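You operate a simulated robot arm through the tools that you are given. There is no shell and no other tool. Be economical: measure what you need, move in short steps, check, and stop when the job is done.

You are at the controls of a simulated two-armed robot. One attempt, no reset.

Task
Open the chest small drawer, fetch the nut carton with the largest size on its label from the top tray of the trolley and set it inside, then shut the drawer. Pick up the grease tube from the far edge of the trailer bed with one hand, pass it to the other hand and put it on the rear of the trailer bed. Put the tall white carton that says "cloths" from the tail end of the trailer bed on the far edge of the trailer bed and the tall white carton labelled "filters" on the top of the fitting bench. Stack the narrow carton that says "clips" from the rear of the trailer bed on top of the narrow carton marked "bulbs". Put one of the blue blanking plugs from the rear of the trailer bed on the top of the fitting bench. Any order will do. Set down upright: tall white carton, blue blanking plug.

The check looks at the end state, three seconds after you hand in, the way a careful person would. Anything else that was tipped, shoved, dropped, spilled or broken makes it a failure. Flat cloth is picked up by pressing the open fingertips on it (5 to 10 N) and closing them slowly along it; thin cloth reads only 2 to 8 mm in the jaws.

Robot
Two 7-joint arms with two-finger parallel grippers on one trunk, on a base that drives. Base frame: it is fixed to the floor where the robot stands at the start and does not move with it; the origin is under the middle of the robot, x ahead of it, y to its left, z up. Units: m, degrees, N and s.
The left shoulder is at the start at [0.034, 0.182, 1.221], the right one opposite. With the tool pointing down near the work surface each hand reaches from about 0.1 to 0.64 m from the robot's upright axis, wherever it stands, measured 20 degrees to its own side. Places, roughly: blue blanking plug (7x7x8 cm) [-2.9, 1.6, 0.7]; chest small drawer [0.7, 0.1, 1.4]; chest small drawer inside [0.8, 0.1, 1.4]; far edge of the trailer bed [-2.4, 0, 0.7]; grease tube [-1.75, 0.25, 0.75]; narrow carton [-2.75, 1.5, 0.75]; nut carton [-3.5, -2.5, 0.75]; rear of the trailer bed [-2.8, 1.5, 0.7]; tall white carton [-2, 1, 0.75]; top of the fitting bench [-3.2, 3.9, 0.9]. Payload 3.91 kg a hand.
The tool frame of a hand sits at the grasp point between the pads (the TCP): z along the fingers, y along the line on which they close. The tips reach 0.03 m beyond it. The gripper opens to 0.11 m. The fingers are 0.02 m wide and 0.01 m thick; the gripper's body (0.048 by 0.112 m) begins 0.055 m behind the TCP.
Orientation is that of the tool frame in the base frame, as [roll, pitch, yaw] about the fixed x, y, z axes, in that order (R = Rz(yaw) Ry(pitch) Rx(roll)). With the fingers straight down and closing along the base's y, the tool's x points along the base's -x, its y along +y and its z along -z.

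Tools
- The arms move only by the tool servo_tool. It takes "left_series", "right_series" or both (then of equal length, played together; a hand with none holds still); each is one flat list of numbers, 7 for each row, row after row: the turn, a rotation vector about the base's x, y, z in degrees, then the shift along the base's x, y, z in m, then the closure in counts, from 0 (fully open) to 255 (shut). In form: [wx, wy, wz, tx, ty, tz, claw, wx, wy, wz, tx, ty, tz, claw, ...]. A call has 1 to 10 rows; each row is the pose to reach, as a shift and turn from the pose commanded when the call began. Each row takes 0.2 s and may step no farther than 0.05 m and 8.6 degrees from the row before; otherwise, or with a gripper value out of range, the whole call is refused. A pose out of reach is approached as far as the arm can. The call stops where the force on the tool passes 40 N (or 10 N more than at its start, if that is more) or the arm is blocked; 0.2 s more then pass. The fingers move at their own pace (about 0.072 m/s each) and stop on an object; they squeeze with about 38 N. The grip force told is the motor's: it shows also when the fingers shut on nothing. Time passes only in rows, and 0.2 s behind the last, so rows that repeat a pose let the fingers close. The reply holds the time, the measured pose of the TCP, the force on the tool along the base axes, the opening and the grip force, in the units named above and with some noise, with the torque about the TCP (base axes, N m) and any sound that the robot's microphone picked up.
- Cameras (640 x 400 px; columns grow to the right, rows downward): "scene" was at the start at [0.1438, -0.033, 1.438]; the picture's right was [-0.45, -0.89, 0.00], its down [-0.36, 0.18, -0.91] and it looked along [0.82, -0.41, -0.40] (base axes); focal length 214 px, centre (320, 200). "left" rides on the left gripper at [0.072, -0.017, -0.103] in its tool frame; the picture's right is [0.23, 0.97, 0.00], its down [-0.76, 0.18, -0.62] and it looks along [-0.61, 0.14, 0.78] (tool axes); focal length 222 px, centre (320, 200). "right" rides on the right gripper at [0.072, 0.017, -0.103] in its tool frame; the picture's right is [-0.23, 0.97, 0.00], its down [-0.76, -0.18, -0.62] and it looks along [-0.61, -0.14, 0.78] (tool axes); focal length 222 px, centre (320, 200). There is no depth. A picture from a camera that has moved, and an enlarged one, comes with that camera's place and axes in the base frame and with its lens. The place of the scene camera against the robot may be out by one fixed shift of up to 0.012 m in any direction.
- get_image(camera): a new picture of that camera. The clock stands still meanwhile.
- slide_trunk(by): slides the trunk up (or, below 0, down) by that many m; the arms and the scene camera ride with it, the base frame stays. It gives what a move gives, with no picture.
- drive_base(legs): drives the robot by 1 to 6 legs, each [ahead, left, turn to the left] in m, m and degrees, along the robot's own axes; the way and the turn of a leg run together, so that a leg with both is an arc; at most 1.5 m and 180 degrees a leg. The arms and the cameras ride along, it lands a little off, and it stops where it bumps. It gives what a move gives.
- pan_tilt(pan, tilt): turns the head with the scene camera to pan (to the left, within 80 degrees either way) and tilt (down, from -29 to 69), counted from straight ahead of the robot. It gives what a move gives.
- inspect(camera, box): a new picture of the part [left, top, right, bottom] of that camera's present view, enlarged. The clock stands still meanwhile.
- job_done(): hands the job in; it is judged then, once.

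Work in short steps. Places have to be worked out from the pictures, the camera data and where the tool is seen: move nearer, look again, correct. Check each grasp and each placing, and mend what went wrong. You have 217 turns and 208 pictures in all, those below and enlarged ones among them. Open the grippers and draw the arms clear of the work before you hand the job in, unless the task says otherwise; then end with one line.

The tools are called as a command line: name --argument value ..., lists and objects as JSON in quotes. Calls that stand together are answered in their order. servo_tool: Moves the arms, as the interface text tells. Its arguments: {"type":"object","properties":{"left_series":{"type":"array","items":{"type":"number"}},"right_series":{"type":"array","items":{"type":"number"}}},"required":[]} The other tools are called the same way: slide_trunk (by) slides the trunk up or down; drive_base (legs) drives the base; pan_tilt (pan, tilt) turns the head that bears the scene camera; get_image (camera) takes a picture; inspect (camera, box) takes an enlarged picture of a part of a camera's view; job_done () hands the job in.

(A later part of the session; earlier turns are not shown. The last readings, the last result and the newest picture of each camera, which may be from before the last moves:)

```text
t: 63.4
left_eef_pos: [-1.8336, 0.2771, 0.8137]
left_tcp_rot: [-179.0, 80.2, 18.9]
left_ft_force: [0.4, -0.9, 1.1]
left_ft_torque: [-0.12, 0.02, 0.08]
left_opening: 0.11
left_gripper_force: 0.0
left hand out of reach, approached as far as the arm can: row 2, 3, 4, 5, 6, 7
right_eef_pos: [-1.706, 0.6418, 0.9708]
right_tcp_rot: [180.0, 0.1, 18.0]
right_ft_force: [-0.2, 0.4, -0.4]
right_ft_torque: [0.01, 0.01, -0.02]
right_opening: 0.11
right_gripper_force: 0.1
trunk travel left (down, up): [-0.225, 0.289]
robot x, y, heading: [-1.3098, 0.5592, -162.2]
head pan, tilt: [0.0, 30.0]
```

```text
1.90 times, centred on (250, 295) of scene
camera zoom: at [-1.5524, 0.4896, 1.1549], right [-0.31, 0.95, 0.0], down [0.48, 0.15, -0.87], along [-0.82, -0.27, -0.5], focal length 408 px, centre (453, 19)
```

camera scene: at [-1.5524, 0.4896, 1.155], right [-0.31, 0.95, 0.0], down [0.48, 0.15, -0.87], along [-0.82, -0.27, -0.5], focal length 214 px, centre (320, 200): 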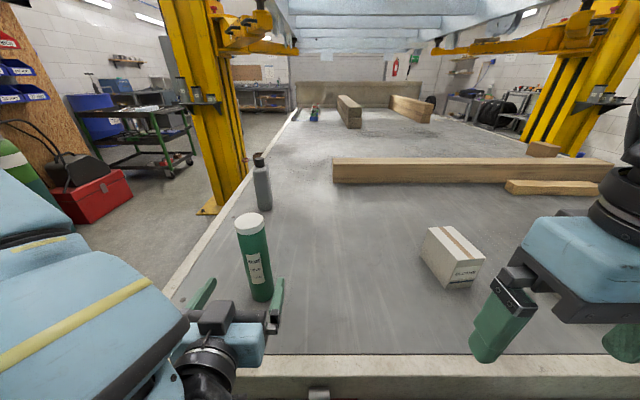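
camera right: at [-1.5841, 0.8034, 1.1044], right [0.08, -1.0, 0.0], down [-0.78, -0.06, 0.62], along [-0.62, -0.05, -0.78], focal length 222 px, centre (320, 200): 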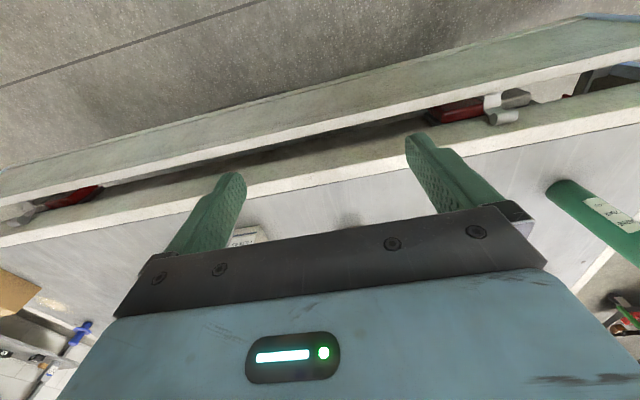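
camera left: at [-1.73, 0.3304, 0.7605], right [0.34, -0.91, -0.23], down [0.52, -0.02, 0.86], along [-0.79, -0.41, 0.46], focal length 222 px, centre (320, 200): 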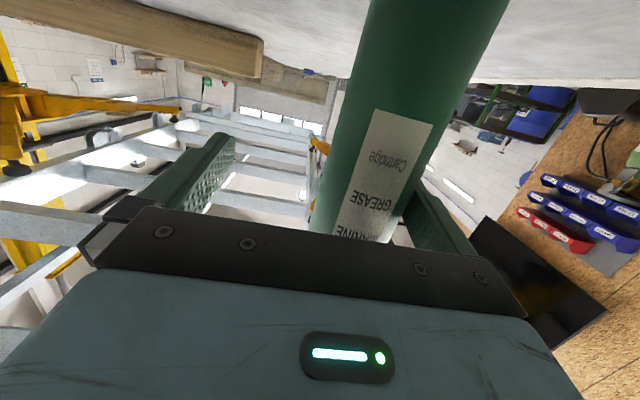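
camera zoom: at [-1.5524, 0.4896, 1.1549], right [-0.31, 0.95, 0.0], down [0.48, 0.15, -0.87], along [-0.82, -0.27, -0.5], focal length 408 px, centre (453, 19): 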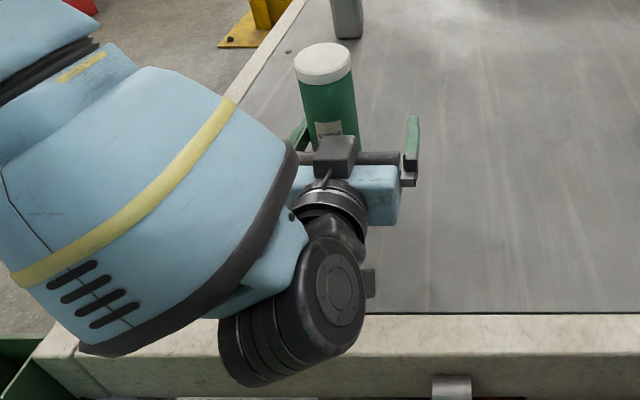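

The tube is ~2 cm off-centre toward the robot's left in the jaws and the arm is at its limit there; I shift the base 2 cm left.

drive_base --legs '[[0, 0.022, 0]]'

get_image --camera "left"

```text
t: 64.2
left_eef_pos: [-1.8252, 0.2567, 0.8126]
left_tcp_rot: [-178.9, 80.2, 19.1]
left_ft_force: [0.4, 0.8, -0.4]
left_ft_torque: [0.02, 0.02, 0.0]
left_opening: 0.11
left_gripper_force: 0.1
right_eef_pos: [-1.6995, 0.6213, 0.9709]
right_tcp_rot: [-180.0, 0.1, 17.9]
right_ft_force: [0.0, -1.2, -0.1]
right_ft_torque: [-0.02, -0.02, 0.03]
right_opening: 0.1098
right_gripper_force: 0.0
trunk travel left (down, up): [-0.225, 0.289]
robot x, y, heading: [-1.3027, 0.5454, -162.2]
head pan, tilt: [0.0, 30.0]
```

```text
178 pictures are left
camera left: at [-1.723, 0.3099, 0.7603], right [0.34, -0.91, -0.23], down [0.52, -0.02, 0.86], along [-0.79, -0.41, 0.46], focal length 222 px, centre (320, 200)
```

left: 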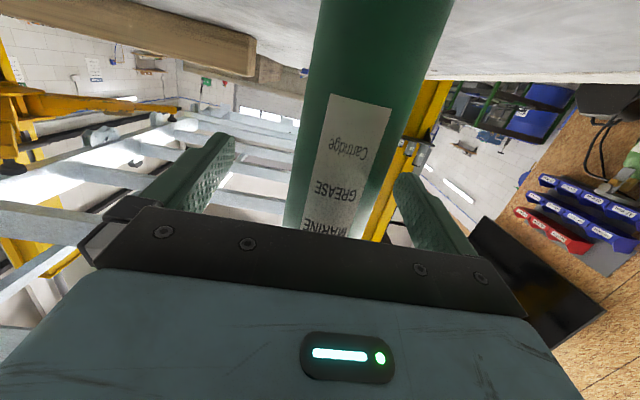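

Tube is centred. I close on it.

servo_tool --left_series '[0, 0, 0, 0, 0, 0, 60, 0, 0, 0, 0, 0, 0, 120, 0, 0, 0, 0, 0, 0, 180, 0, 0, 0, 0, 0, 0, 255, 0, 0, 0, 0, 0, 0, 255]'

get_image --camera "left"

```text
t: 65.5
left_eef_pos: [-1.8266, 0.2582, 0.8133]
left_tcp_rot: [-179.0, 80.1, 18.8]
left_ft_force: [1.1, -0.7, 1.2]
left_ft_torque: [-0.15, -0.07, 0.03]
left_opening: 0.0545
left_gripper_force: 38.4
right_eef_pos: [-1.699, 0.6223, 0.9704]
right_tcp_rot: [-179.9, 0.1, 17.9]
right_ft_force: [0.0, -0.1, -0.2]
right_ft_torque: [-0.02, 0.0, 0.02]
right_opening: 0.1101
right_gripper_force: 0.1
trunk travel left (down, up): [-0.225, 0.289]
robot x, y, heading: [-1.301, 0.5402, -162.1]
head pan, tilt: [0.0, 30.0]
```

```text
177 pictures are left
camera left: at [-1.7231, 0.31, 0.7603], right [0.34, -0.91, -0.23], down [0.52, -0.02, 0.86], along [-0.79, -0.41, 0.46], focal length 222 px, centre (320, 200)
```

left: 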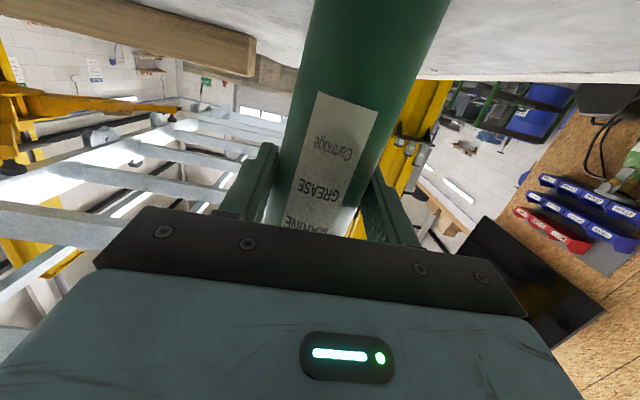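

Gripped (54.5 mm). I lift it and bring it in front of me for the hand-over.

servo_tool --left_series '[0, 0, 0, 0, 0, 0.03, 255, 0, 0, 0, 0, 0, 0.06, 255, 0, 0, 0, 0.0185, 0.0165, 0.08, 255, 0, 0, 0, 0.037, 0.033, 0.1, 255, 0, 0, 0, 0.0555, 0.05, 0.12, 255, 0, 0, 0, 0.074, 0.066, 0.13, 255, 0, 0, 0, 0.0925, 0.083, 0.14, 255, 0, 0, 0, 0.111, 0.099, 0.15, 255]'

get_image --camera "scene"

```text
t: 67.2
left_eef_pos: [-1.7215, 0.3446, 0.9541]
left_tcp_rot: [178.1, 79.5, 18.1]
left_ft_force: [-0.5, -0.2, -3.8]
left_ft_torque: [0.04, -0.05, -0.01]
left_opening: 0.0535
left_gripper_force: 38.2
right_eef_pos: [-1.6998, 0.6206, 0.9693]
right_tcp_rot: [-180.0, 0.0, 18.0]
right_ft_force: [-0.1, 0.6, -0.3]
right_ft_torque: [0.03, -0.02, 0.02]
right_opening: 0.1099
right_gripper_force: 0.0
trunk travel left (down, up): [-0.225, 0.289]
robot x, y, heading: [-1.3008, 0.5411, -161.8]
head pan, tilt: [0.0, 30.0]
```

```text
176 pictures are left
camera scene: at [-1.5464, 0.4686, 1.1547], right [-0.31, 0.95, 0.0], down [0.48, 0.15, -0.87], along [-0.82, -0.27, -0.5], focal length 214 px, centre (320, 200)
```

scene: 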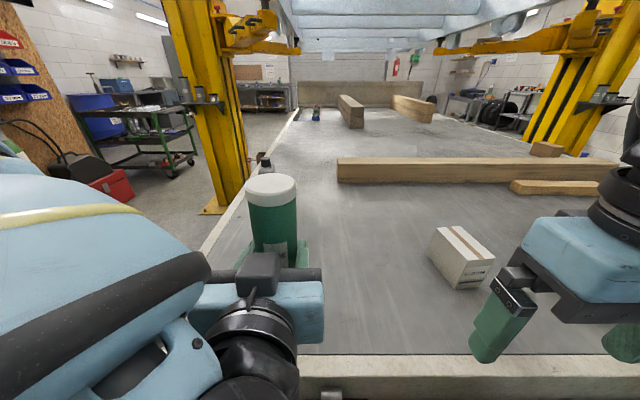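

Tube lifted; its top is at ≈1.047 with centre ≈(−1.725, 0.346). I move the right hand up and over it.

servo_tool --right_series '[0, 0, 0, 0, 0, 0.045, 0, 0, 0, 0, 0, 0, 0.09, 0, 0, 0, 0, 0, 0, 0.13, 0, 0, 0, 0, 0, 0, 0.17, 0, 0, 0, 0, -0.004, -0.045, 0.18, 0, 0, 0, 0, -0.008, -0.09, 0.18, 0, 0, 0, 0, -0.012, -0.135, 0.18, 0, 0, 0, 0, -0.016, -0.18, 0.18, 0, 0, 0, 0, -0.02, -0.225, 0.18, 0, 0, 0, 0, -0.024, -0.272, 0.18, 0]'

get_image --camera "right"

get_image --camera "scene"

```text
t: 68.3
left_eef_pos: [-1.7235, 0.3439, 0.9531]
left_tcp_rot: [176.8, 79.5, 17.0]
left_ft_force: [-0.3, -0.1, -4.5]
left_ft_torque: [-0.03, -0.03, 0.02]
left_opening: 0.0533
left_gripper_force: 37.9
right_eef_pos: [-1.6997, 0.6083, 1.1134]
right_tcp_rot: [-179.5, 0.0, 18.8]
right_ft_force: [-2.8, 14.3, -9.0]
right_ft_torque: [-1.67, 0.49, 1.4]
right_opening: 0.1101
right_gripper_force: 0.0
right hand out of reach, approached as far as the arm can: row 4, 5
trunk travel left (down, up): [-0.225, 0.289]
robot x, y, heading: [-1.3047, 0.5391, -162.3]
head pan, tilt: [0.0, 30.0]
stopped in row 5 (right hand): the force on the tool passed its limit at 88 N (the readings are from after the stop); the commanded pose is now the measured one
```

```text
175 pictures are left
camera right: at [-1.6248, 0.6157, 1.2177], right [0.1, -1.0, -0.01], down [-0.78, -0.08, 0.62], along [-0.62, -0.05, -0.78], focal length 222 px, centre (320, 200)
```

right: 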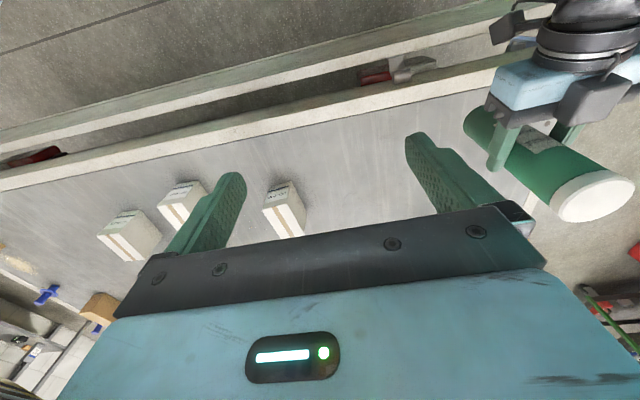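

```text
174 pictures are left
camera scene: at [-1.546, 0.4661, 1.1557], right [-0.33, 0.94, 0.0], down [0.46, 0.16, -0.87], along [-0.82, -0.29, -0.49], focal length 214 px, centre (320, 200)
```

scene: 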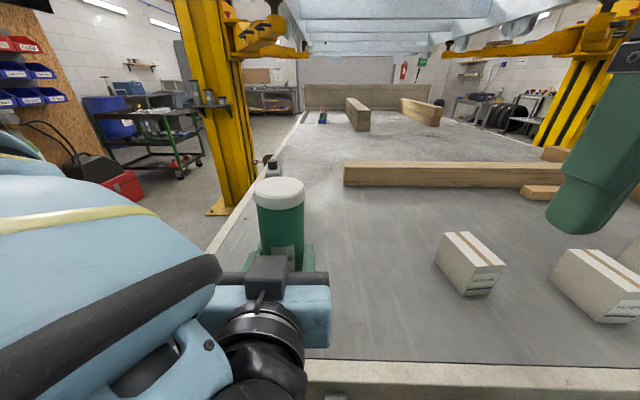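

The right wrist brushed the low head. I'll do the hand-over lower and farther out: left hand goes down and forward, right hand goes forward around the head.

servo_tool --left_series '[0, 0, 0, -0.007, -0.001, -0.015, 255, 0, 0, 0, -0.014, -0.002, -0.03, 255, 0, 0, 0, -0.021, -0.003, -0.045, 255, 0, 0, 0, -0.028, -0.004, -0.06, 255, 0, 0, 0, -0.035, -0.005, -0.075, 255, 0, 0, 0, -0.042, -0.005, -0.09, 255]' --right_series '[0, 0, 0, 0, 0.02, -0.02, 0, 0, 0, 0, 0, 0.03, -0.04, 0, 0, 0, 0, -0.035, 0.02, -0.06, 0, 0, 0, 0, -0.07, 0.005, -0.075, 0, 0, 0, 0, -0.105, -0.015, -0.083, 0, 0, 0, 0, -0.142, -0.031, -0.083, 0]'

get_image --camera "scene"

```text
t: 69.7
left_eef_pos: [-1.7609, 0.3386, 0.8649]
left_tcp_rot: [177.3, 79.6, 17.4]
left_ft_force: [0.2, 0.2, -4.0]
left_ft_torque: [0.02, 0.01, 0.0]
left_opening: 0.0532
left_gripper_force: 37.7
right_eef_pos: [-1.8401, 0.5763, 1.0316]
right_tcp_rot: [-179.6, -0.1, 18.5]
right_ft_force: [-0.4, 0.1, -0.6]
right_ft_torque: [0.0, 0.01, -0.02]
right_opening: 0.11
right_gripper_force: 0.1
trunk travel left (down, up): [-0.225, 0.289]
robot x, y, heading: [-1.2982, 0.5396, -162.1]
head pan, tilt: [0.0, 30.0]
```

```text
173 pictures are left
camera scene: at [-1.5466, 0.4685, 1.1547], right [-0.31, 0.95, 0.0], down [0.48, 0.15, -0.87], along [-0.82, -0.27, -0.5], focal length 214 px, centre (320, 200)
```

scene: 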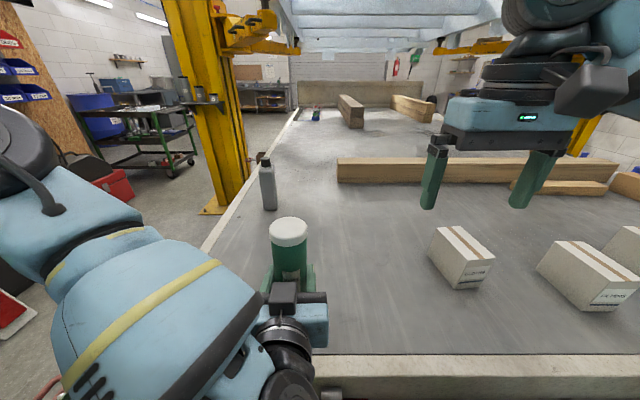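

Now I sweep the right hand left, above the tube.

servo_tool --right_series '[0, 0, 0, 0.0125, -0.04, 0, 0, 0, 0, 0, 0.025, -0.08, 0, 0, 0, 0, 0, 0.0375, -0.12, 0, 0, 0, 0, 0, 0.05, -0.16, 0, 0, 0, 0, 0, 0.0625, -0.2, 0, 0, 0, 0, 0, 0.075, -0.239, 0, 0]'

get_image --camera "scene"

get_image --camera "right"

```text
t: 71.1
left_eef_pos: [-1.7604, 0.34, 0.8649]
left_tcp_rot: [177.5, 79.7, 17.4]
left_ft_force: [0.5, -0.2, -4.6]
left_ft_torque: [0.04, -0.07, 0.0]
left_opening: 0.0531
left_gripper_force: 38.1
right_eef_pos: [-1.7626, 0.3395, 1.0296]
right_tcp_rot: [-179.5, -0.1, 18.5]
right_ft_force: [0.1, -0.1, -0.1]
right_ft_torque: [-0.01, -0.01, -0.03]
right_opening: 0.1101
right_gripper_force: 0.2
trunk travel left (down, up): [-0.225, 0.289]
robot x, y, heading: [-1.301, 0.543, -162.1]
head pan, tilt: [0.0, 30.0]
```

```text
172 pictures are left
camera scene: at [-1.5458, 0.4682, 1.1548], right [-0.31, 0.95, 0.0], down [0.48, 0.15, -0.87], along [-0.82, -0.27, -0.5], focal length 214 px, centre (320, 200)
```

scene: 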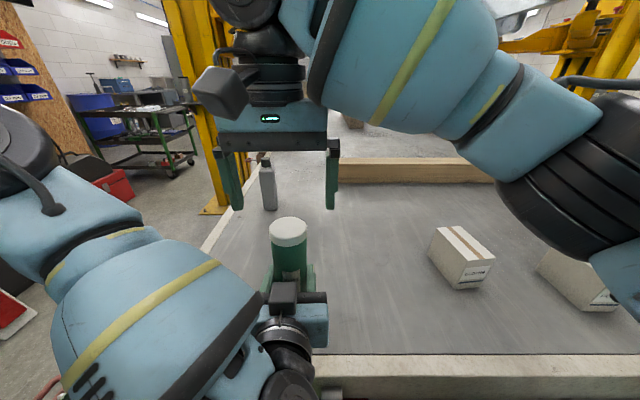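

```text
171 pictures are left
camera right: at [-1.6885, 0.3458, 1.1335], right [0.1, -1.0, -0.01], down [-0.78, -0.08, 0.62], along [-0.62, -0.05, -0.78], focal length 222 px, centre (320, 200)
```

right: 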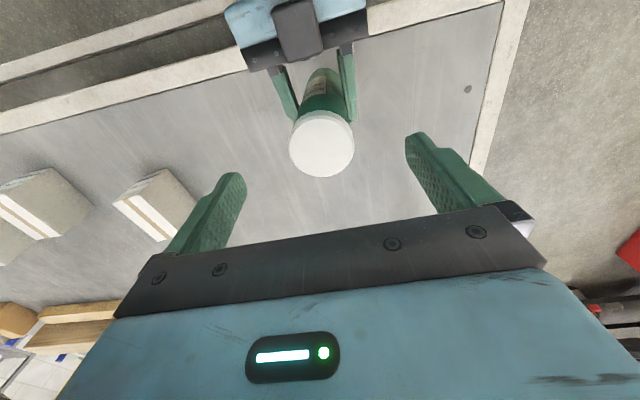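

Cap centre is at (−1.766, 0.340), top z≈0.962 — right under the right hand. I descend 10.5 cm and close.

servo_tool --right_series '[0, 0, 0, -0.003, 0, -0.03, 0, 0, 0, 0, -0.003, 0, -0.06, 0, 0, 0, 0, -0.003, 0, -0.085, 0, 0, 0, 0, -0.003, 0, -0.105, 0, 0, 0, 0, -0.003, 0, -0.105, 100, 0, 0, 0, -0.003, 0, -0.105, 180, 0, 0, 0, -0.003, 0, -0.105, 255, 0, 0, 0, -0.003, 0, -0.105, 255]'

get_image --camera "scene"

```text
t: 72.9
left_eef_pos: [-1.7616, 0.3397, 0.8651]
left_tcp_rot: [177.7, 79.6, 17.8]
left_ft_force: [-0.1, 4.8, -2.7]
left_ft_torque: [0.63, 0.08, -0.03]
left_opening: 0.053
left_gripper_force: 38.3
right_eef_pos: [-1.7701, 0.3388, 0.9244]
right_tcp_rot: [-179.7, 0.0, 18.6]
right_ft_force: [-0.6, -5.0, -0.3]
right_ft_torque: [-0.85, -0.16, -0.01]
right_opening: 0.0547
right_gripper_force: 38.0
trunk travel left (down, up): [-0.225, 0.289]
robot x, y, heading: [-1.3052, 0.5398, -162.0]
head pan, tilt: [0.0, 30.0]
```

```text
170 pictures are left
camera scene: at [-1.5462, 0.469, 1.1548], right [-0.31, 0.95, 0.0], down [0.48, 0.15, -0.87], along [-0.82, -0.27, -0.5], focal length 214 px, centre (320, 200)
```

scene: 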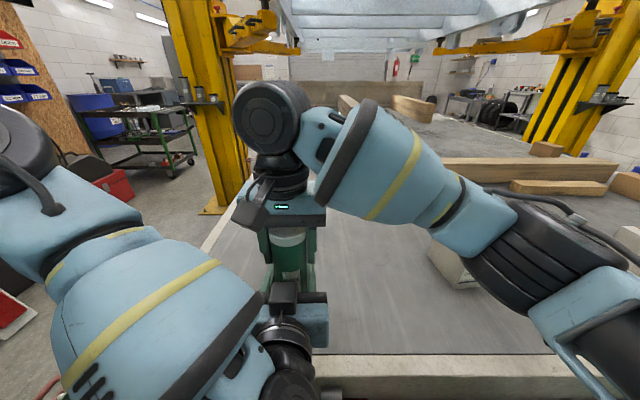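

Right hand holds it (54.7 mm). I open the left hand, back it straight out and check.

servo_tool --left_series '[0, 0, 0, 0, 0, 0, 100, 0, 0, 0, 0, 0, 0, 0, 0, 0, 0, 0, 0, 0, 0, 0, 0, 0, 0.03, 0.01, 0, 0, 0, 0, 0, 0.06, 0.02, 0, 0, 0, 0, 0, 0.09, 0.03, 0, 0, 0, 0, 0, 0.1, 0.0, 0, 0, 0, 0, 0, 0.11, -0.04, 0, 0]'

get_image --camera "scene"

```text
t: 74.7
left_eef_pos: [-1.7005, 0.3269, 0.8492]
left_tcp_rot: [177.7, 79.7, 17.5]
left_ft_force: [-0.5, 0.2, 0.3]
left_ft_torque: [0.0, 0.02, -0.02]
left_opening: 0.1099
left_gripper_force: 0.0
left hand out of reach, approached as far as the arm can: row 7, 8
right_eef_pos: [-1.7698, 0.3394, 0.9243]
right_tcp_rot: [-179.6, -0.1, 18.6]
right_ft_force: [-0.5, -0.4, 0.0]
right_ft_torque: [0.02, 0.01, 0.0]
right_opening: 0.0547
right_gripper_force: 37.5
trunk travel left (down, up): [-0.225, 0.289]
robot x, y, heading: [-1.3002, 0.5386, -162.0]
head pan, tilt: [0.0, 30.0]
```

```text
169 pictures are left
camera scene: at [-1.5463, 0.4682, 1.1547], right [-0.31, 0.95, 0.0], down [0.48, 0.15, -0.87], along [-0.82, -0.27, -0.5], focal length 214 px, centre (320, 200)
```

scene: 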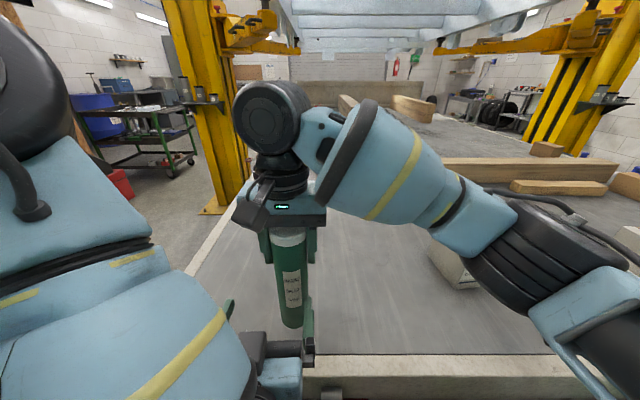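

Hand-over done: tube hangs from the right hand. I lift it and turn the left hand back to pointing down, off to the left.

servo_tool --left_series '[0, 0, 0, 0.0, -0.018, 0.01, 0, 0, 0, 0, 0.0, -0.036, 0.02, 0, 2.5, -7.79, 0, 0.012, -0.054, 0.04, 0, 5, -15.58, 0, 0.024, -0.072, 0.06, 0, 7.5, -23.37, 0, 0.036, -0.09, 0.08, 0, 10, -31.16, 0, 0.048, -0.108, 0.1, 0, 12.5, -38.95, 0, 0.06, -0.126, 0.12, 0, 15, -46.74, 0, 0.072, -0.144, 0.13, 0, 17.5, -54.53, 0, 0.084, -0.162, 0.14, 0, 20, -62.32, 0, 0.09, -0.17, 0.15, 0]' --right_series '[0, 0, 0, 0, 0, 0.02, 255, 0, 0, 0, 0, 0, 0.04, 255, 0, 0, 0, 0, 0, 0.06, 255, 0, 0, 0, 0, 0, 0.08, 255, 0, 0, 0, 0, 0, 0.1, 255, 0, 0, 0, 0, 0, 0.1, 255, 0, 0, 0, 0, 0, 0.1, 255, 0, 0, 0, 0, 0, 0.1, 255, 0, 0, 0, 0, 0, 0.1, 255, 0, 0, 0, 0, 0, 0.1, 255]'

get_image --camera "scene"

```text
t: 76.9
left_eef_pos: [-1.6073, 0.1558, 0.9971]
left_tcp_rot: [177.7, 13.9, 17.5]
left_ft_force: [-0.4, -0.1, -0.4]
left_ft_torque: [-0.01, -0.01, 0.01]
left_opening: 0.1101
left_gripper_force: 0.0
left hand out of reach, approached as far as the arm can: row 1, 2, 3, 4, 5, 6
right_eef_pos: [-1.7705, 0.3393, 1.0254]
right_tcp_rot: [-179.6, -0.1, 18.6]
right_ft_force: [-0.1, -0.4, -4.2]
right_ft_torque: [0.03, -0.1, -0.01]
right_opening: 0.0551
right_gripper_force: 38.1
trunk travel left (down, up): [-0.225, 0.289]
robot x, y, heading: [-1.3015, 0.5364, -162.2]
head pan, tilt: [0.0, 30.0]
```

```text
168 pictures are left
camera scene: at [-1.5466, 0.4689, 1.1547], right [-0.31, 0.95, 0.0], down [0.48, 0.15, -0.87], along [-0.82, -0.27, -0.5], focal length 214 px, centre (320, 200)
```

scene: 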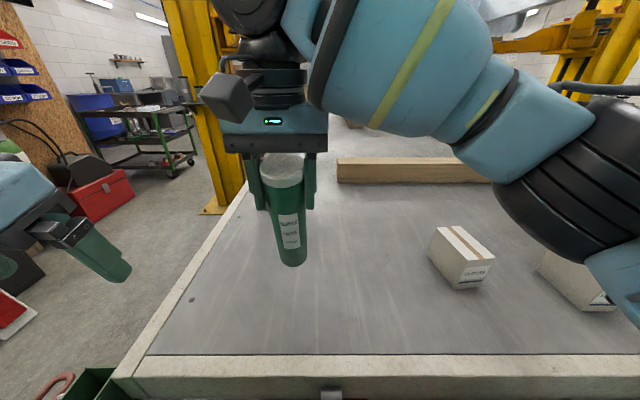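

Tube is securely in the right hand. I zoom to read the nearest carton labels and finish the left hand's rotation.

servo_tool --left_series '[2.1, -6.6, 0, 0, 0, 0, 0, 4.2, -13.2, 0, 0, 0, 0, 0, 4.2, -13.2, 0, 0, 0, 0, 0]' --right_series '[0, 0, 0, -0.0125, 0.04, 0.015, 255, 0, 0, 0, -0.025, 0.08, 0.03, 255, 0, 0, 0, -0.03, 0.1, 0.04, 255]'

pan_tilt --pan -25 --tilt 35

inspect --camera "scene" --box '[180, 150, 500, 350]'

```text
t: 77.7
left_eef_pos: [-1.6086, 0.1581, 0.9966]
left_tcp_rot: [177.6, 0.2, 17.6]
left_ft_force: [-0.3, 0.0, 0.7]
left_ft_torque: [-0.01, -0.01, 0.0]
left_opening: 0.1101
left_gripper_force: 0.0
right_eef_pos: [-1.7998, 0.4426, 1.0661]
right_tcp_rot: [-179.6, 0.0, 18.7]
right_ft_force: [0.1, 0.3, -5.0]
right_ft_torque: [0.07, -0.12, -0.05]
right_opening: 0.055
right_gripper_force: 38.1
trunk travel left (down, up): [-0.225, 0.289]
robot x, y, heading: [-1.3002, 0.5444, -162.1]
head pan, tilt: [0.0, 30.0]
```

```text
t: 78.6
left_eef_pos: [-1.6087, 0.1573, 0.9958]
left_tcp_rot: [177.6, 0.4, 17.7]
left_ft_force: [-0.4, -0.9, 0.0]
left_ft_torque: [-0.03, -0.02, 0.0]
left_opening: 0.1098
left_gripper_force: 0.0
right_eef_pos: [-1.8003, 0.4419, 1.0663]
right_tcp_rot: [-179.6, -0.1, 18.6]
right_ft_force: [0.1, 0.3, -3.9]
right_ft_torque: [0.07, -0.12, -0.03]
right_opening: 0.0551
right_gripper_force: 37.9
trunk travel left (down, up): [-0.225, 0.289]
robot x, y, heading: [-1.2987, 0.5415, -162.2]
head pan, tilt: [-25.0, 35.0]
```

```text
2.00 times, centred on (340, 250) of scene
camera zoom: at [-1.5475, 0.5076, 1.1471], right [0.12, 0.99, 0.0], down [0.57, -0.07, -0.82], along [-0.81, 0.1, -0.57], focal length 429 px, centre (280, 100)
```

zoom: 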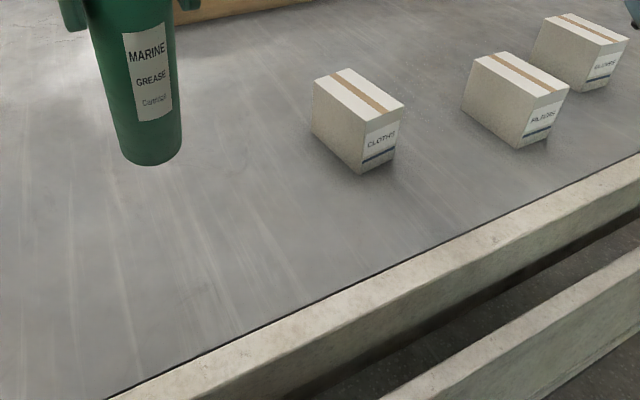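

inspect --camera "scene" --box '[330, 150, 500, 250]'

```text
3.76 times, centred on (415, 200) of scene
camera zoom: at [-1.5475, 0.5076, 1.1471], right [0.12, 0.99, 0.0], down [0.57, -0.07, -0.82], along [-0.81, 0.1, -0.57], focal length 807 px, centre (-38, 200)
```

zoom: 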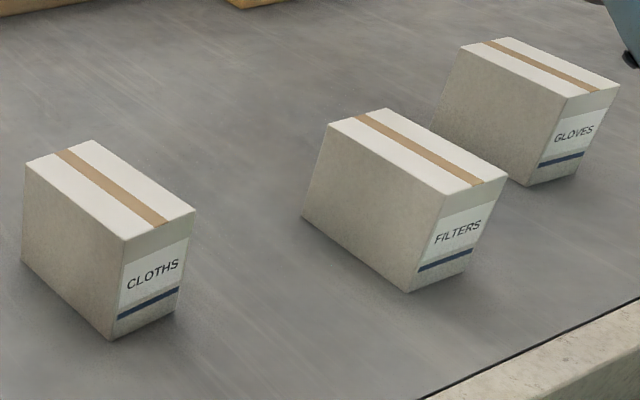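

Labels are clear: CLOTHS centre ≈(−2.067, 0.69), size ≈7×12×10 cm, yaw ≈24°; FILTERS next, then GLOVES. I shift right to bring CLOTHS ahead of the left hand, and look down at my clearance to the tailgate.

drive_base --legs '[[0, -0.45, 0]]'

pan_tilt --pan 0 --tilt 69

get_image --camera "scene"

```text
t: 83.0
left_eef_pos: [-1.7416, 0.571, 0.9964]
left_tcp_rot: [177.7, 0.4, 17.9]
left_ft_force: [-0.2, -0.2, -0.4]
left_ft_torque: [0.02, -0.01, -0.03]
left_opening: 0.1101
left_gripper_force: 0.1
right_eef_pos: [-1.9341, 0.854, 1.0662]
right_tcp_rot: [-179.5, 0.0, 18.8]
right_ft_force: [0.2, -0.3, -4.8]
right_ft_torque: [0.08, -0.11, 0.02]
right_opening: 0.0548
right_gripper_force: 38.3
trunk travel left (down, up): [-0.225, 0.289]
robot x, y, heading: [-1.4355, 0.9531, -161.9]
head pan, tilt: [-25.0, 35.0]
```

```text
t: 84.0
left_eef_pos: [-1.7407, 0.5706, 0.997]
left_tcp_rot: [177.7, 0.4, 18.0]
left_ft_force: [0.4, 0.5, 0.7]
left_ft_torque: [-0.01, -0.01, -0.01]
left_opening: 0.1098
left_gripper_force: 0.0
right_eef_pos: [-1.934, 0.8539, 1.0663]
right_tcp_rot: [-179.5, -0.1, 18.9]
right_ft_force: [-0.5, -0.1, -4.8]
right_ft_torque: [0.0, -0.16, 0.0]
right_opening: 0.0547
right_gripper_force: 38.0
trunk travel left (down, up): [-0.225, 0.289]
robot x, y, heading: [-1.4341, 0.9535, -162.0]
head pan, tilt: [0.0, 68.8]
```

```text
165 pictures are left
camera scene: at [-1.648, 0.8935, 1.1034], right [-0.31, 0.95, 0.0], down [0.89, 0.29, -0.36], along [-0.34, -0.11, -0.93], focal length 214 px, centre (320, 200)
```

scene: 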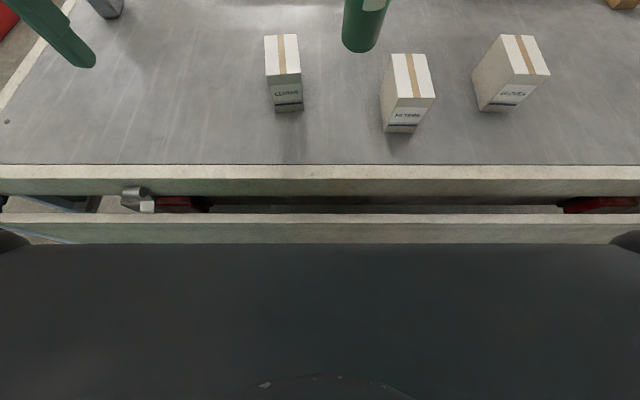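

The base nearly touches the dropped tailgate, so I reach CLOTHS (≈0.68 m ahead) with the tool tilted ~25° forward. I move the right hand aside and the left hand above CLOTHS.

servo_tool --left_series '[-0.96, 2.98, 0.75, -0.0406, 0.01425, -0.006, 0, -1.92, 5.96, 1.5, -0.0812, 0.0285, -0.012, 0, -2.88, 8.94, 2.25, -0.1218, 0.04275, -0.018, 0, -3.84, 11.92, 3, -0.1624, 0.057, -0.024, 0, -4.8, 14.9, 3.75, -0.203, 0.07125, -0.03, 0, -5.76, 17.88, 4.5, -0.2436, 0.0855, -0.04, 0, -6.72, 20.86, 5.25, -0.2842, 0.09975, -0.06, 0, -7.7, 23.8, 6, -0.325, 0.114, -0.08, 0]' --right_series '[0, 0, 0, -0.01, 0.03, 0, 255, 0, 0, 0, -0.02, 0.06, 0, 255, 0, 0, 0, -0.03, 0.09, 0, 255, 0, 0, 0, -0.04, 0.12, 0, 255, 0, 0, 0, -0.05, 0.15, 0, 255, 0, 0, 0, -0.06, 0.18, 0, 255, 0, 0, 0, -0.06, 0.19, 0, 255, 0, 0, 0, -0.06, 0.19, 0, 255]'

pan_tilt --pan 5 --tilt 40

get_image --camera "scene"

get_image --camera "left"

```text
t: 85.8
left_eef_pos: [-2.0687, 0.6875, 0.9128]
left_tcp_rot: [179.1, 25.5, 24.4]
left_ft_force: [0.0, -0.4, 0.0]
left_ft_torque: [0.01, 0.01, -0.01]
left_opening: 0.11
left_gripper_force: 0.1
right_eef_pos: [-1.9974, 1.0458, 1.0672]
right_tcp_rot: [-179.7, -0.1, 19.0]
right_ft_force: [-0.2, 0.8, -4.0]
right_ft_torque: [0.04, -0.14, 0.02]
right_opening: 0.0548
right_gripper_force: 38.3
trunk travel left (down, up): [-0.225, 0.289]
robot x, y, heading: [-1.4344, 0.9539, -162.1]
head pan, tilt: [0.0, 68.8]
```

```text
t: 86.7
left_eef_pos: [-2.0687, 0.6866, 0.9145]
left_tcp_rot: [179.2, 25.2, 24.4]
left_ft_force: [0.3, -0.1, -0.7]
left_ft_torque: [0.0, 0.02, 0.01]
left_opening: 0.1101
left_gripper_force: 0.1
right_eef_pos: [-1.9976, 1.0453, 1.0663]
right_tcp_rot: [-179.5, -0.1, 18.9]
right_ft_force: [-0.7, -0.1, -4.1]
right_ft_torque: [0.05, -0.12, -0.02]
right_opening: 0.0548
right_gripper_force: 37.9
trunk travel left (down, up): [-0.225, 0.289]
robot x, y, heading: [-1.4333, 0.9559, -161.9]
head pan, tilt: [5.0, 40.0]
```

```text
164 pictures are left
camera scene: at [-1.673, 0.8775, 1.1394], right [-0.39, 0.92, 0.0], down [0.59, 0.25, -0.77], along [-0.7, -0.3, -0.64], focal length 214 px, centre (320, 200)
```

scene: 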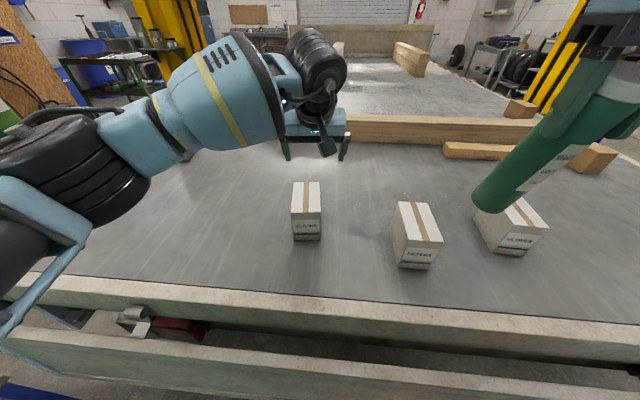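

```text
163 pictures are left
camera left: at [-1.9758, 0.7502, 0.9775], right [0.59, -0.8, -0.08], down [-0.31, -0.33, 0.89], along [-0.74, -0.5, -0.45], focal length 222 px, centre (320, 200)
```

left: 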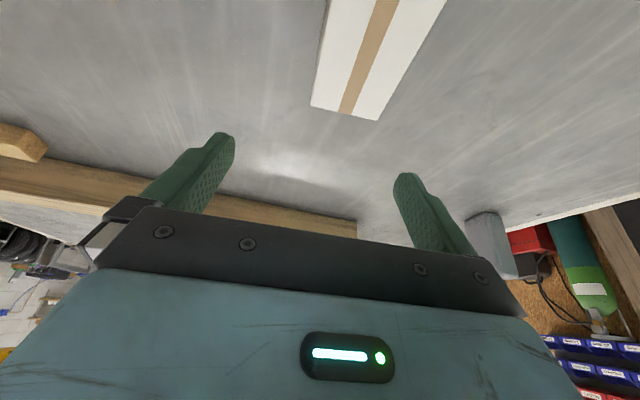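

CLOTHS centre refined to (−2.065, 0.667), yaw ≈26°. I shift 2 cm sideways, descend to z≈0.752 and close.

servo_tool --left_series '[0, 0, 1.5, 0.003, -0.02, -0.03, 0, 0, 0, 1.5, 0.003, -0.02, -0.07, 0, 0, 0, 1.5, 0.003, -0.02, -0.11, 0, 0, 0, 1.5, 0.003, -0.02, -0.14, 0, 0, 0, 1.5, 0.003, -0.02, -0.162, 0, 0, 0, 1.5, 0.003, -0.02, -0.162, 0]'

get_image --camera "left"

inspect --camera "scene" --box '[220, 130, 420, 270]'

```text
t: 88.1
left_eef_pos: [-2.0644, 0.6671, 0.7602]
left_tcp_rot: [179.5, 26.1, 26.1]
left_ft_force: [-0.7, -1.9, 39.7]
left_ft_torque: [1.29, -1.46, -0.07]
left_opening: 0.1099
left_gripper_force: 0.0
right_eef_pos: [-1.9943, 1.0458, 1.0687]
right_tcp_rot: [-179.7, 0.1, 19.0]
right_ft_force: [-0.1, 0.2, -4.1]
right_ft_torque: [0.03, -0.11, 0.0]
right_opening: 0.0548
right_gripper_force: 38.4
trunk travel left (down, up): [-0.225, 0.289]
robot x, y, heading: [-1.4382, 0.9565, -162.0]
head pan, tilt: [5.0, 40.0]
```

```text
162 pictures are left
camera left: at [-1.973, 0.7314, 0.822], right [0.61, -0.78, -0.09], down [-0.29, -0.34, 0.9], along [-0.73, -0.52, -0.43], focal length 222 px, centre (320, 200)
```

left: 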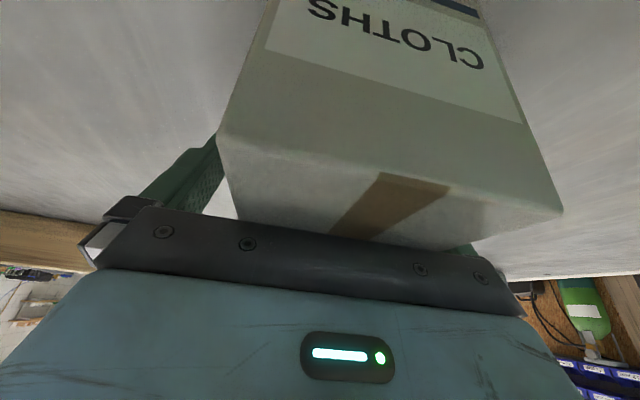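

```text
2.86 times, centred on (320, 200) of scene
camera zoom: at [-1.67, 0.8786, 1.1406], right [-0.39, 0.92, 0.0], down [0.59, 0.25, -0.77], along [-0.71, -0.3, -0.64], focal length 613 px, centre (320, 200)
```

zoom: 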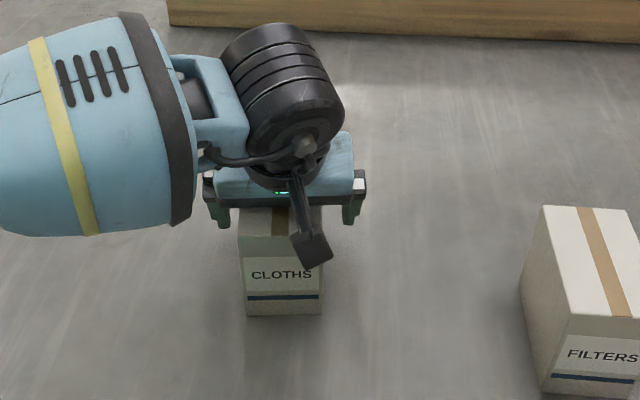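

The palm touched the carton top (40 N), so the top is ≈0.79. I raise 2 cm and close.

servo_tool --left_series '[0, 0, 0, 0, 0, 0.012, 0, 0, 0, 0, 0, 0, 0.022, 0, 0, 0, 0, 0, 0, 0.022, 90, 0, 0, 0, 0, 0, 0.022, 160, 0, 0, 0, 0, 0, 0.022, 255, 0, 0, 0, 0, 0, 0.022, 255]'

get_image --camera "left"

```text
t: 89.5
left_eef_pos: [-2.0633, 0.6641, 0.7755]
left_tcp_rot: [179.1, 25.2, 26.0]
left_ft_force: [-0.1, 0.3, -0.2]
left_ft_torque: [-0.01, 0.02, -0.02]
left_opening: 0.0697
left_gripper_force: 37.4
right_eef_pos: [-1.9975, 1.0445, 1.068]
right_tcp_rot: [-179.6, -0.1, 18.8]
right_ft_force: [-0.1, -0.6, -3.7]
right_ft_torque: [0.05, -0.12, 0.03]
right_opening: 0.0548
right_gripper_force: 37.5
trunk travel left (down, up): [-0.225, 0.289]
robot x, y, heading: [-1.4338, 0.9553, -162.0]
head pan, tilt: [5.0, 40.0]
```

```text
160 pictures are left
camera left: at [-1.9727, 0.729, 0.8386], right [0.62, -0.78, -0.08], down [-0.31, -0.33, 0.89], along [-0.73, -0.52, -0.45], focal length 222 px, centre (320, 200)
```

left: 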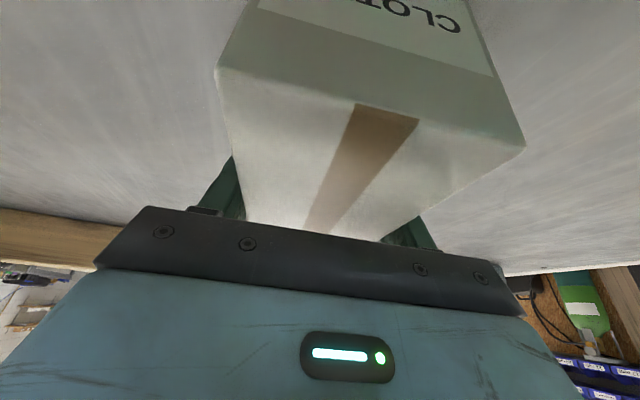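

CLOTHS gripped (69.7 mm). I lift 10 cm and drive 0.47 m left to the far-edge strip where the tube stood.

servo_tool --left_series '[0, 0, 0, 0, 0, 0.03, 255, 0, 0, 0, 0, 0, 0.06, 255, 0, 0, 0, 0, 0, 0.1, 255]'

drive_base --legs '[[0, 0.47, 0]]'

get_image --camera "scene"

```text
t: 90.3
left_eef_pos: [-2.0612, 0.6639, 0.8771]
left_tcp_rot: [179.1, 25.4, 25.8]
left_ft_force: [-0.1, 0.6, -0.7]
left_ft_torque: [-0.03, -0.02, -0.03]
left_opening: 0.0697
left_gripper_force: 37.9
right_eef_pos: [-1.9974, 1.0456, 1.067]
right_tcp_rot: [-179.6, 0.0, 18.9]
right_ft_force: [0.8, -0.5, -5.5]
right_ft_torque: [0.08, -0.12, 0.01]
right_opening: 0.0551
right_gripper_force: 37.9
trunk travel left (down, up): [-0.225, 0.289]
robot x, y, heading: [-1.4369, 0.9551, -162.0]
head pan, tilt: [5.0, 40.0]
```

```text
t: 94.9
left_eef_pos: [-1.9203, 0.2287, 0.875]
left_tcp_rot: [179.1, 25.3, 25.7]
left_ft_force: [0.3, 0.7, -1.7]
left_ft_torque: [0.0, 0.04, 0.05]
left_opening: 0.0699
left_gripper_force: 38.4
right_eef_pos: [-1.8553, 0.6107, 1.067]
right_tcp_rot: [-179.6, -0.1, 18.6]
right_ft_force: [0.0, 0.0, -4.3]
right_ft_torque: [0.04, -0.07, 0.04]
right_opening: 0.055
right_gripper_force: 38.2
trunk travel left (down, up): [-0.225, 0.289]
robot x, y, heading: [-1.2946, 0.5186, -161.9]
head pan, tilt: [5.0, 40.0]
```

```text
159 pictures are left
camera scene: at [-1.531, 0.4412, 1.1395], right [-0.39, 0.92, 0.0], down [0.59, 0.25, -0.77], along [-0.71, -0.3, -0.64], focal length 214 px, centre (320, 200)
```

scene: 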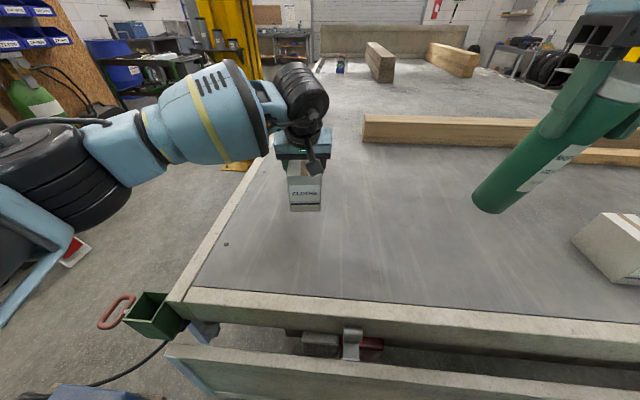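

Carton is over the far-edge strip, ~0.3 m from the rail. I lower it ~9.8 cm to the bed and check the force.

servo_tool --left_series '[0, 0, 0, 0, 0, -0.04, 255, 0, 0, 0, 0, 0, -0.07, 255, 0, 0, 0, 0, 0, -0.09, 255, 0, 0, 0, 0, 0, -0.1, 255, 0, 0, 0, 0, 0, -0.1, 255]'

```text
t: 96.1
left_eef_pos: [-1.9184, 0.2314, 0.7773]
left_tcp_rot: [179.0, 25.2, 25.7]
left_ft_force: [-0.4, -0.9, -1.5]
left_ft_torque: [-0.02, 0.06, 0.02]
left_opening: 0.0697
left_gripper_force: 37.9
right_eef_pos: [-1.8551, 0.6098, 1.0678]
right_tcp_rot: [-179.7, -0.1, 18.7]
right_ft_force: [-0.4, -0.6, -4.1]
right_ft_torque: [0.01, -0.09, 0.04]
right_opening: 0.0549
right_gripper_force: 38.0
trunk travel left (down, up): [-0.225, 0.289]
robot x, y, heading: [-1.2926, 0.5156, -162.1]
head pan, tilt: [5.0, 40.0]
```

Still not in contact; I lower a few mm more.

servo_tool --left_series '[0, 0, 0, 0, 0, -0.003, 255, 0, 0, 0, 0, 0, -0.006, 255, 0, 0, 0, 0, 0, -0.006, 255]'

```text
t: 96.9
left_eef_pos: [-1.9193, 0.2308, 0.7751]
left_tcp_rot: [179.3, 25.6, 25.9]
left_ft_force: [4.7, -0.3, 19.3]
left_ft_torque: [0.98, -0.88, -0.26]
left_opening: 0.0701
left_gripper_force: 38.4
right_eef_pos: [-1.8522, 0.61, 1.067]
right_tcp_rot: [-179.6, 0.0, 18.7]
right_ft_force: [0.3, -0.5, -4.5]
right_ft_torque: [0.06, -0.11, 0.01]
right_opening: 0.0549
right_gripper_force: 37.7
trunk travel left (down, up): [-0.225, 0.289]
robot x, y, heading: [-1.2948, 0.513, -162.0]
head pan, tilt: [5.0, 40.0]
```

Contact. I open and retreat along the tool axis.

servo_tool --left_series '[0, 0, 0, 0, 0, 0.003, 200, 0, 0, 0, 0, 0, 0.003, 100, 0, 0, 0, 0, 0, 0.003, 0, 0, 0, 0, 0, 0, 0.003, 0, 0, 0, 0, 0.015, 0.007, 0.036, 0, 0, 0, 0, 0.03, 0.015, 0.07, 0, 0, 0, 0, 0.045, 0.022, 0.11, 0]'

get_image --camera "scene"

```text
t: 98.5
left_eef_pos: [-1.8708, 0.252, 0.8847]
left_tcp_rot: [179.1, 25.3, 25.7]
left_ft_force: [0.4, 0.2, -0.6]
left_ft_torque: [-0.02, 0.01, -0.02]
left_opening: 0.1101
left_gripper_force: 0.0
right_eef_pos: [-1.8539, 0.6106, 1.0665]
right_tcp_rot: [-179.7, 0.0, 18.7]
right_ft_force: [0.5, -0.8, -5.5]
right_ft_torque: [0.03, -0.15, 0.03]
right_opening: 0.0548
right_gripper_force: 38.0
trunk travel left (down, up): [-0.225, 0.289]
robot x, y, heading: [-1.2962, 0.5134, -162.3]
head pan, tilt: [5.0, 40.0]
```

```text
158 pictures are left
camera scene: at [-1.5303, 0.4417, 1.1397], right [-0.39, 0.92, 0.0], down [0.59, 0.25, -0.77], along [-0.71, -0.3, -0.64], focal length 214 px, centre (320, 200)
```

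scene: 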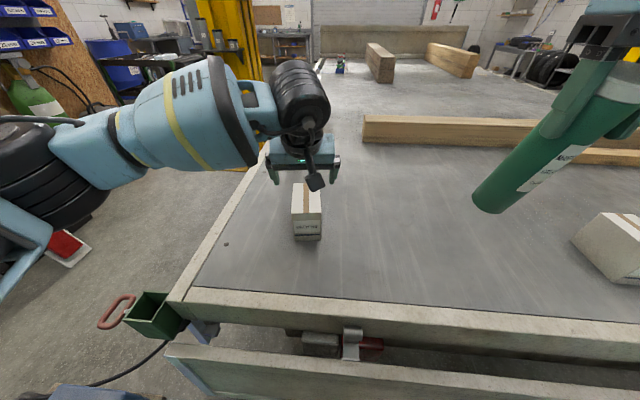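

CLOTHS stands upright on the far edge. Next FILTERS (≈(−2.095, 0.974)): I drive right 0.756 m with the same hand pose.

servo_tool --left_series '[0, 0, 0, 0, 0, 0.025, 0, 0, 0, 0, 0, 0, 0.045, 0]'

drive_base --legs '[[0, -0.756, 0]]'

get_image --camera "scene"

get_image --camera "left"

```text
t: 99.1
left_eef_pos: [-1.8723, 0.2516, 0.9282]
left_tcp_rot: [179.0, 25.3, 25.8]
left_ft_force: [0.2, 0.8, -0.2]
left_ft_torque: [0.0, 0.0, 0.03]
left_opening: 0.1098
left_gripper_force: 0.1
right_eef_pos: [-1.8548, 0.6094, 1.0664]
right_tcp_rot: [-179.6, -0.1, 18.7]
right_ft_force: [0.0, 0.0, -4.0]
right_ft_torque: [0.05, -0.13, -0.02]
right_opening: 0.0552
right_gripper_force: 38.2
trunk travel left (down, up): [-0.225, 0.289]
robot x, y, heading: [-1.2934, 0.5173, -161.8]
head pan, tilt: [5.0, 40.0]
```

```text
t: 106.4
left_eef_pos: [-2.1149, 1.0112, 0.9277]
left_tcp_rot: [179.1, 25.4, 24.9]
left_ft_force: [-1.0, -0.1, 0.3]
left_ft_torque: [0.0, 0.0, 0.01]
left_opening: 0.1098
left_gripper_force: 0.1
right_eef_pos: [-2.0924, 1.3696, 1.0667]
right_tcp_rot: [-179.6, -0.1, 18.1]
right_ft_force: [-0.9, 0.5, -3.9]
right_ft_torque: [0.03, -0.13, 0.03]
right_opening: 0.0548
right_gripper_force: 37.9
trunk travel left (down, up): [-0.225, 0.289]
robot x, y, heading: [-1.5321, 1.2694, -162.6]
head pan, tilt: [5.0, 40.0]
```

```text
157 pictures are left
camera scene: at [-1.771, 1.1972, 1.1395], right [-0.38, 0.93, 0.0], down [0.6, 0.24, -0.77], along [-0.71, -0.29, -0.64], focal length 214 px, centre (320, 200)
```

scene: 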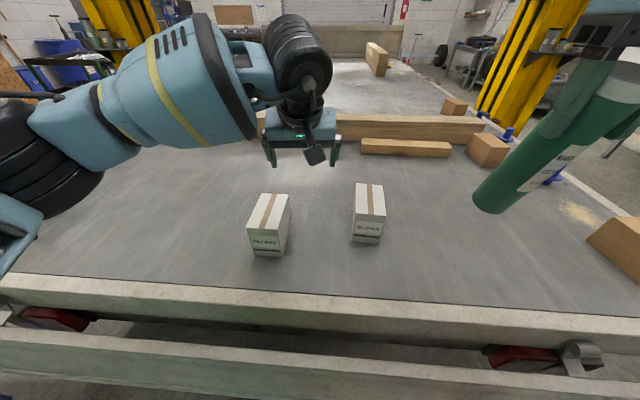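

```text
156 pictures are left
camera left: at [-2.0238, 1.0746, 0.991], right [0.6, -0.79, -0.08], down [-0.31, -0.33, 0.89], along [-0.73, -0.51, -0.45], focal length 222 px, centre (320, 200)
```

left: 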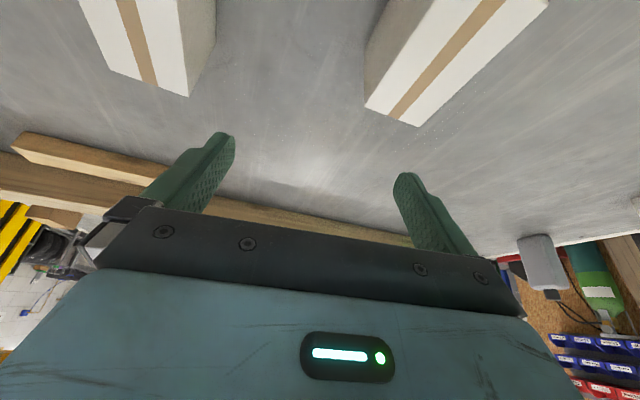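

FILTERS centre ≈(−2.075, 0.938), yaw ≈18°. I shift over it, turn −7°, descend to z 0.776 and close.

servo_tool --left_series '[0, 0, -3.5, 0.02, -0.037, -0.01, 0, 0, 0, -7, 0.04, -0.073, -0.02, 0, 0, 0, -7, 0.04, -0.073, -0.05, 0, 0, 0, -7, 0.04, -0.073, -0.09, 0, 0, 0, -7, 0.04, -0.073, -0.125, 0, 0, 0, -7, 0.04, -0.073, -0.152, 0, 0, 0, -7, 0.04, -0.073, -0.152, 0]'

inspect --camera "scene" --box '[180, 120, 420, 280]'

get_image --camera "left"

```text
t: 108.0
left_eef_pos: [-2.0731, 0.9385, 0.7745]
left_tcp_rot: [179.1, 25.4, 18.0]
left_ft_force: [0.1, 0.1, 0.1]
left_ft_torque: [-0.02, 0.02, -0.01]
left_opening: 0.1097
left_gripper_force: 0.1
right_eef_pos: [-2.092, 1.3702, 1.0669]
right_tcp_rot: [-179.6, -0.2, 17.9]
right_ft_force: [0.9, 0.6, -5.2]
right_ft_torque: [0.0, -0.14, -0.01]
right_opening: 0.0547
right_gripper_force: 37.8
trunk travel left (down, up): [-0.225, 0.289]
robot x, y, heading: [-1.5327, 1.2695, -162.7]
head pan, tilt: [5.0, 40.0]
```

```text
2.50 times, centred on (300, 200) of scene
camera zoom: at [-1.7709, 1.1972, 1.1395], right [-0.38, 0.93, 0.0], down [0.59, 0.24, -0.77], along [-0.71, -0.29, -0.64], focal length 536 px, centre (370, 200)
```

zoom: 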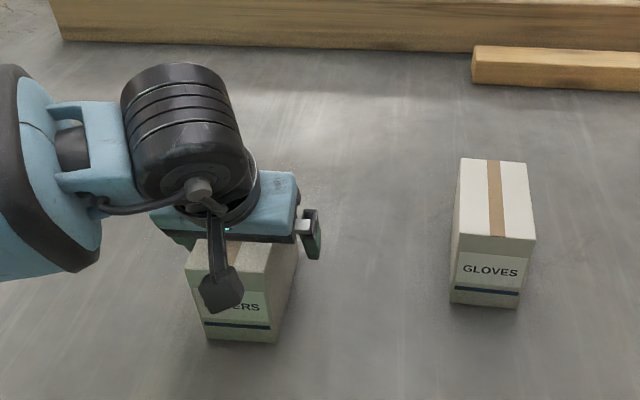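

```text
154 pictures are left
camera left: at [-1.9752, 0.9902, 0.8378], right [0.5, -0.86, -0.08], down [-0.35, -0.29, 0.89], along [-0.79, -0.42, -0.44], focal length 222 px, centre (320, 200)
```

left: 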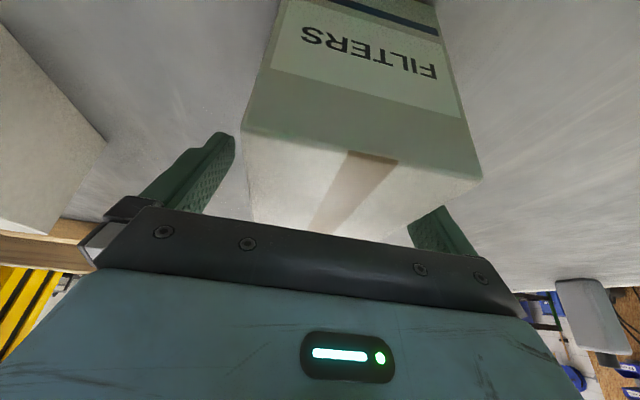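

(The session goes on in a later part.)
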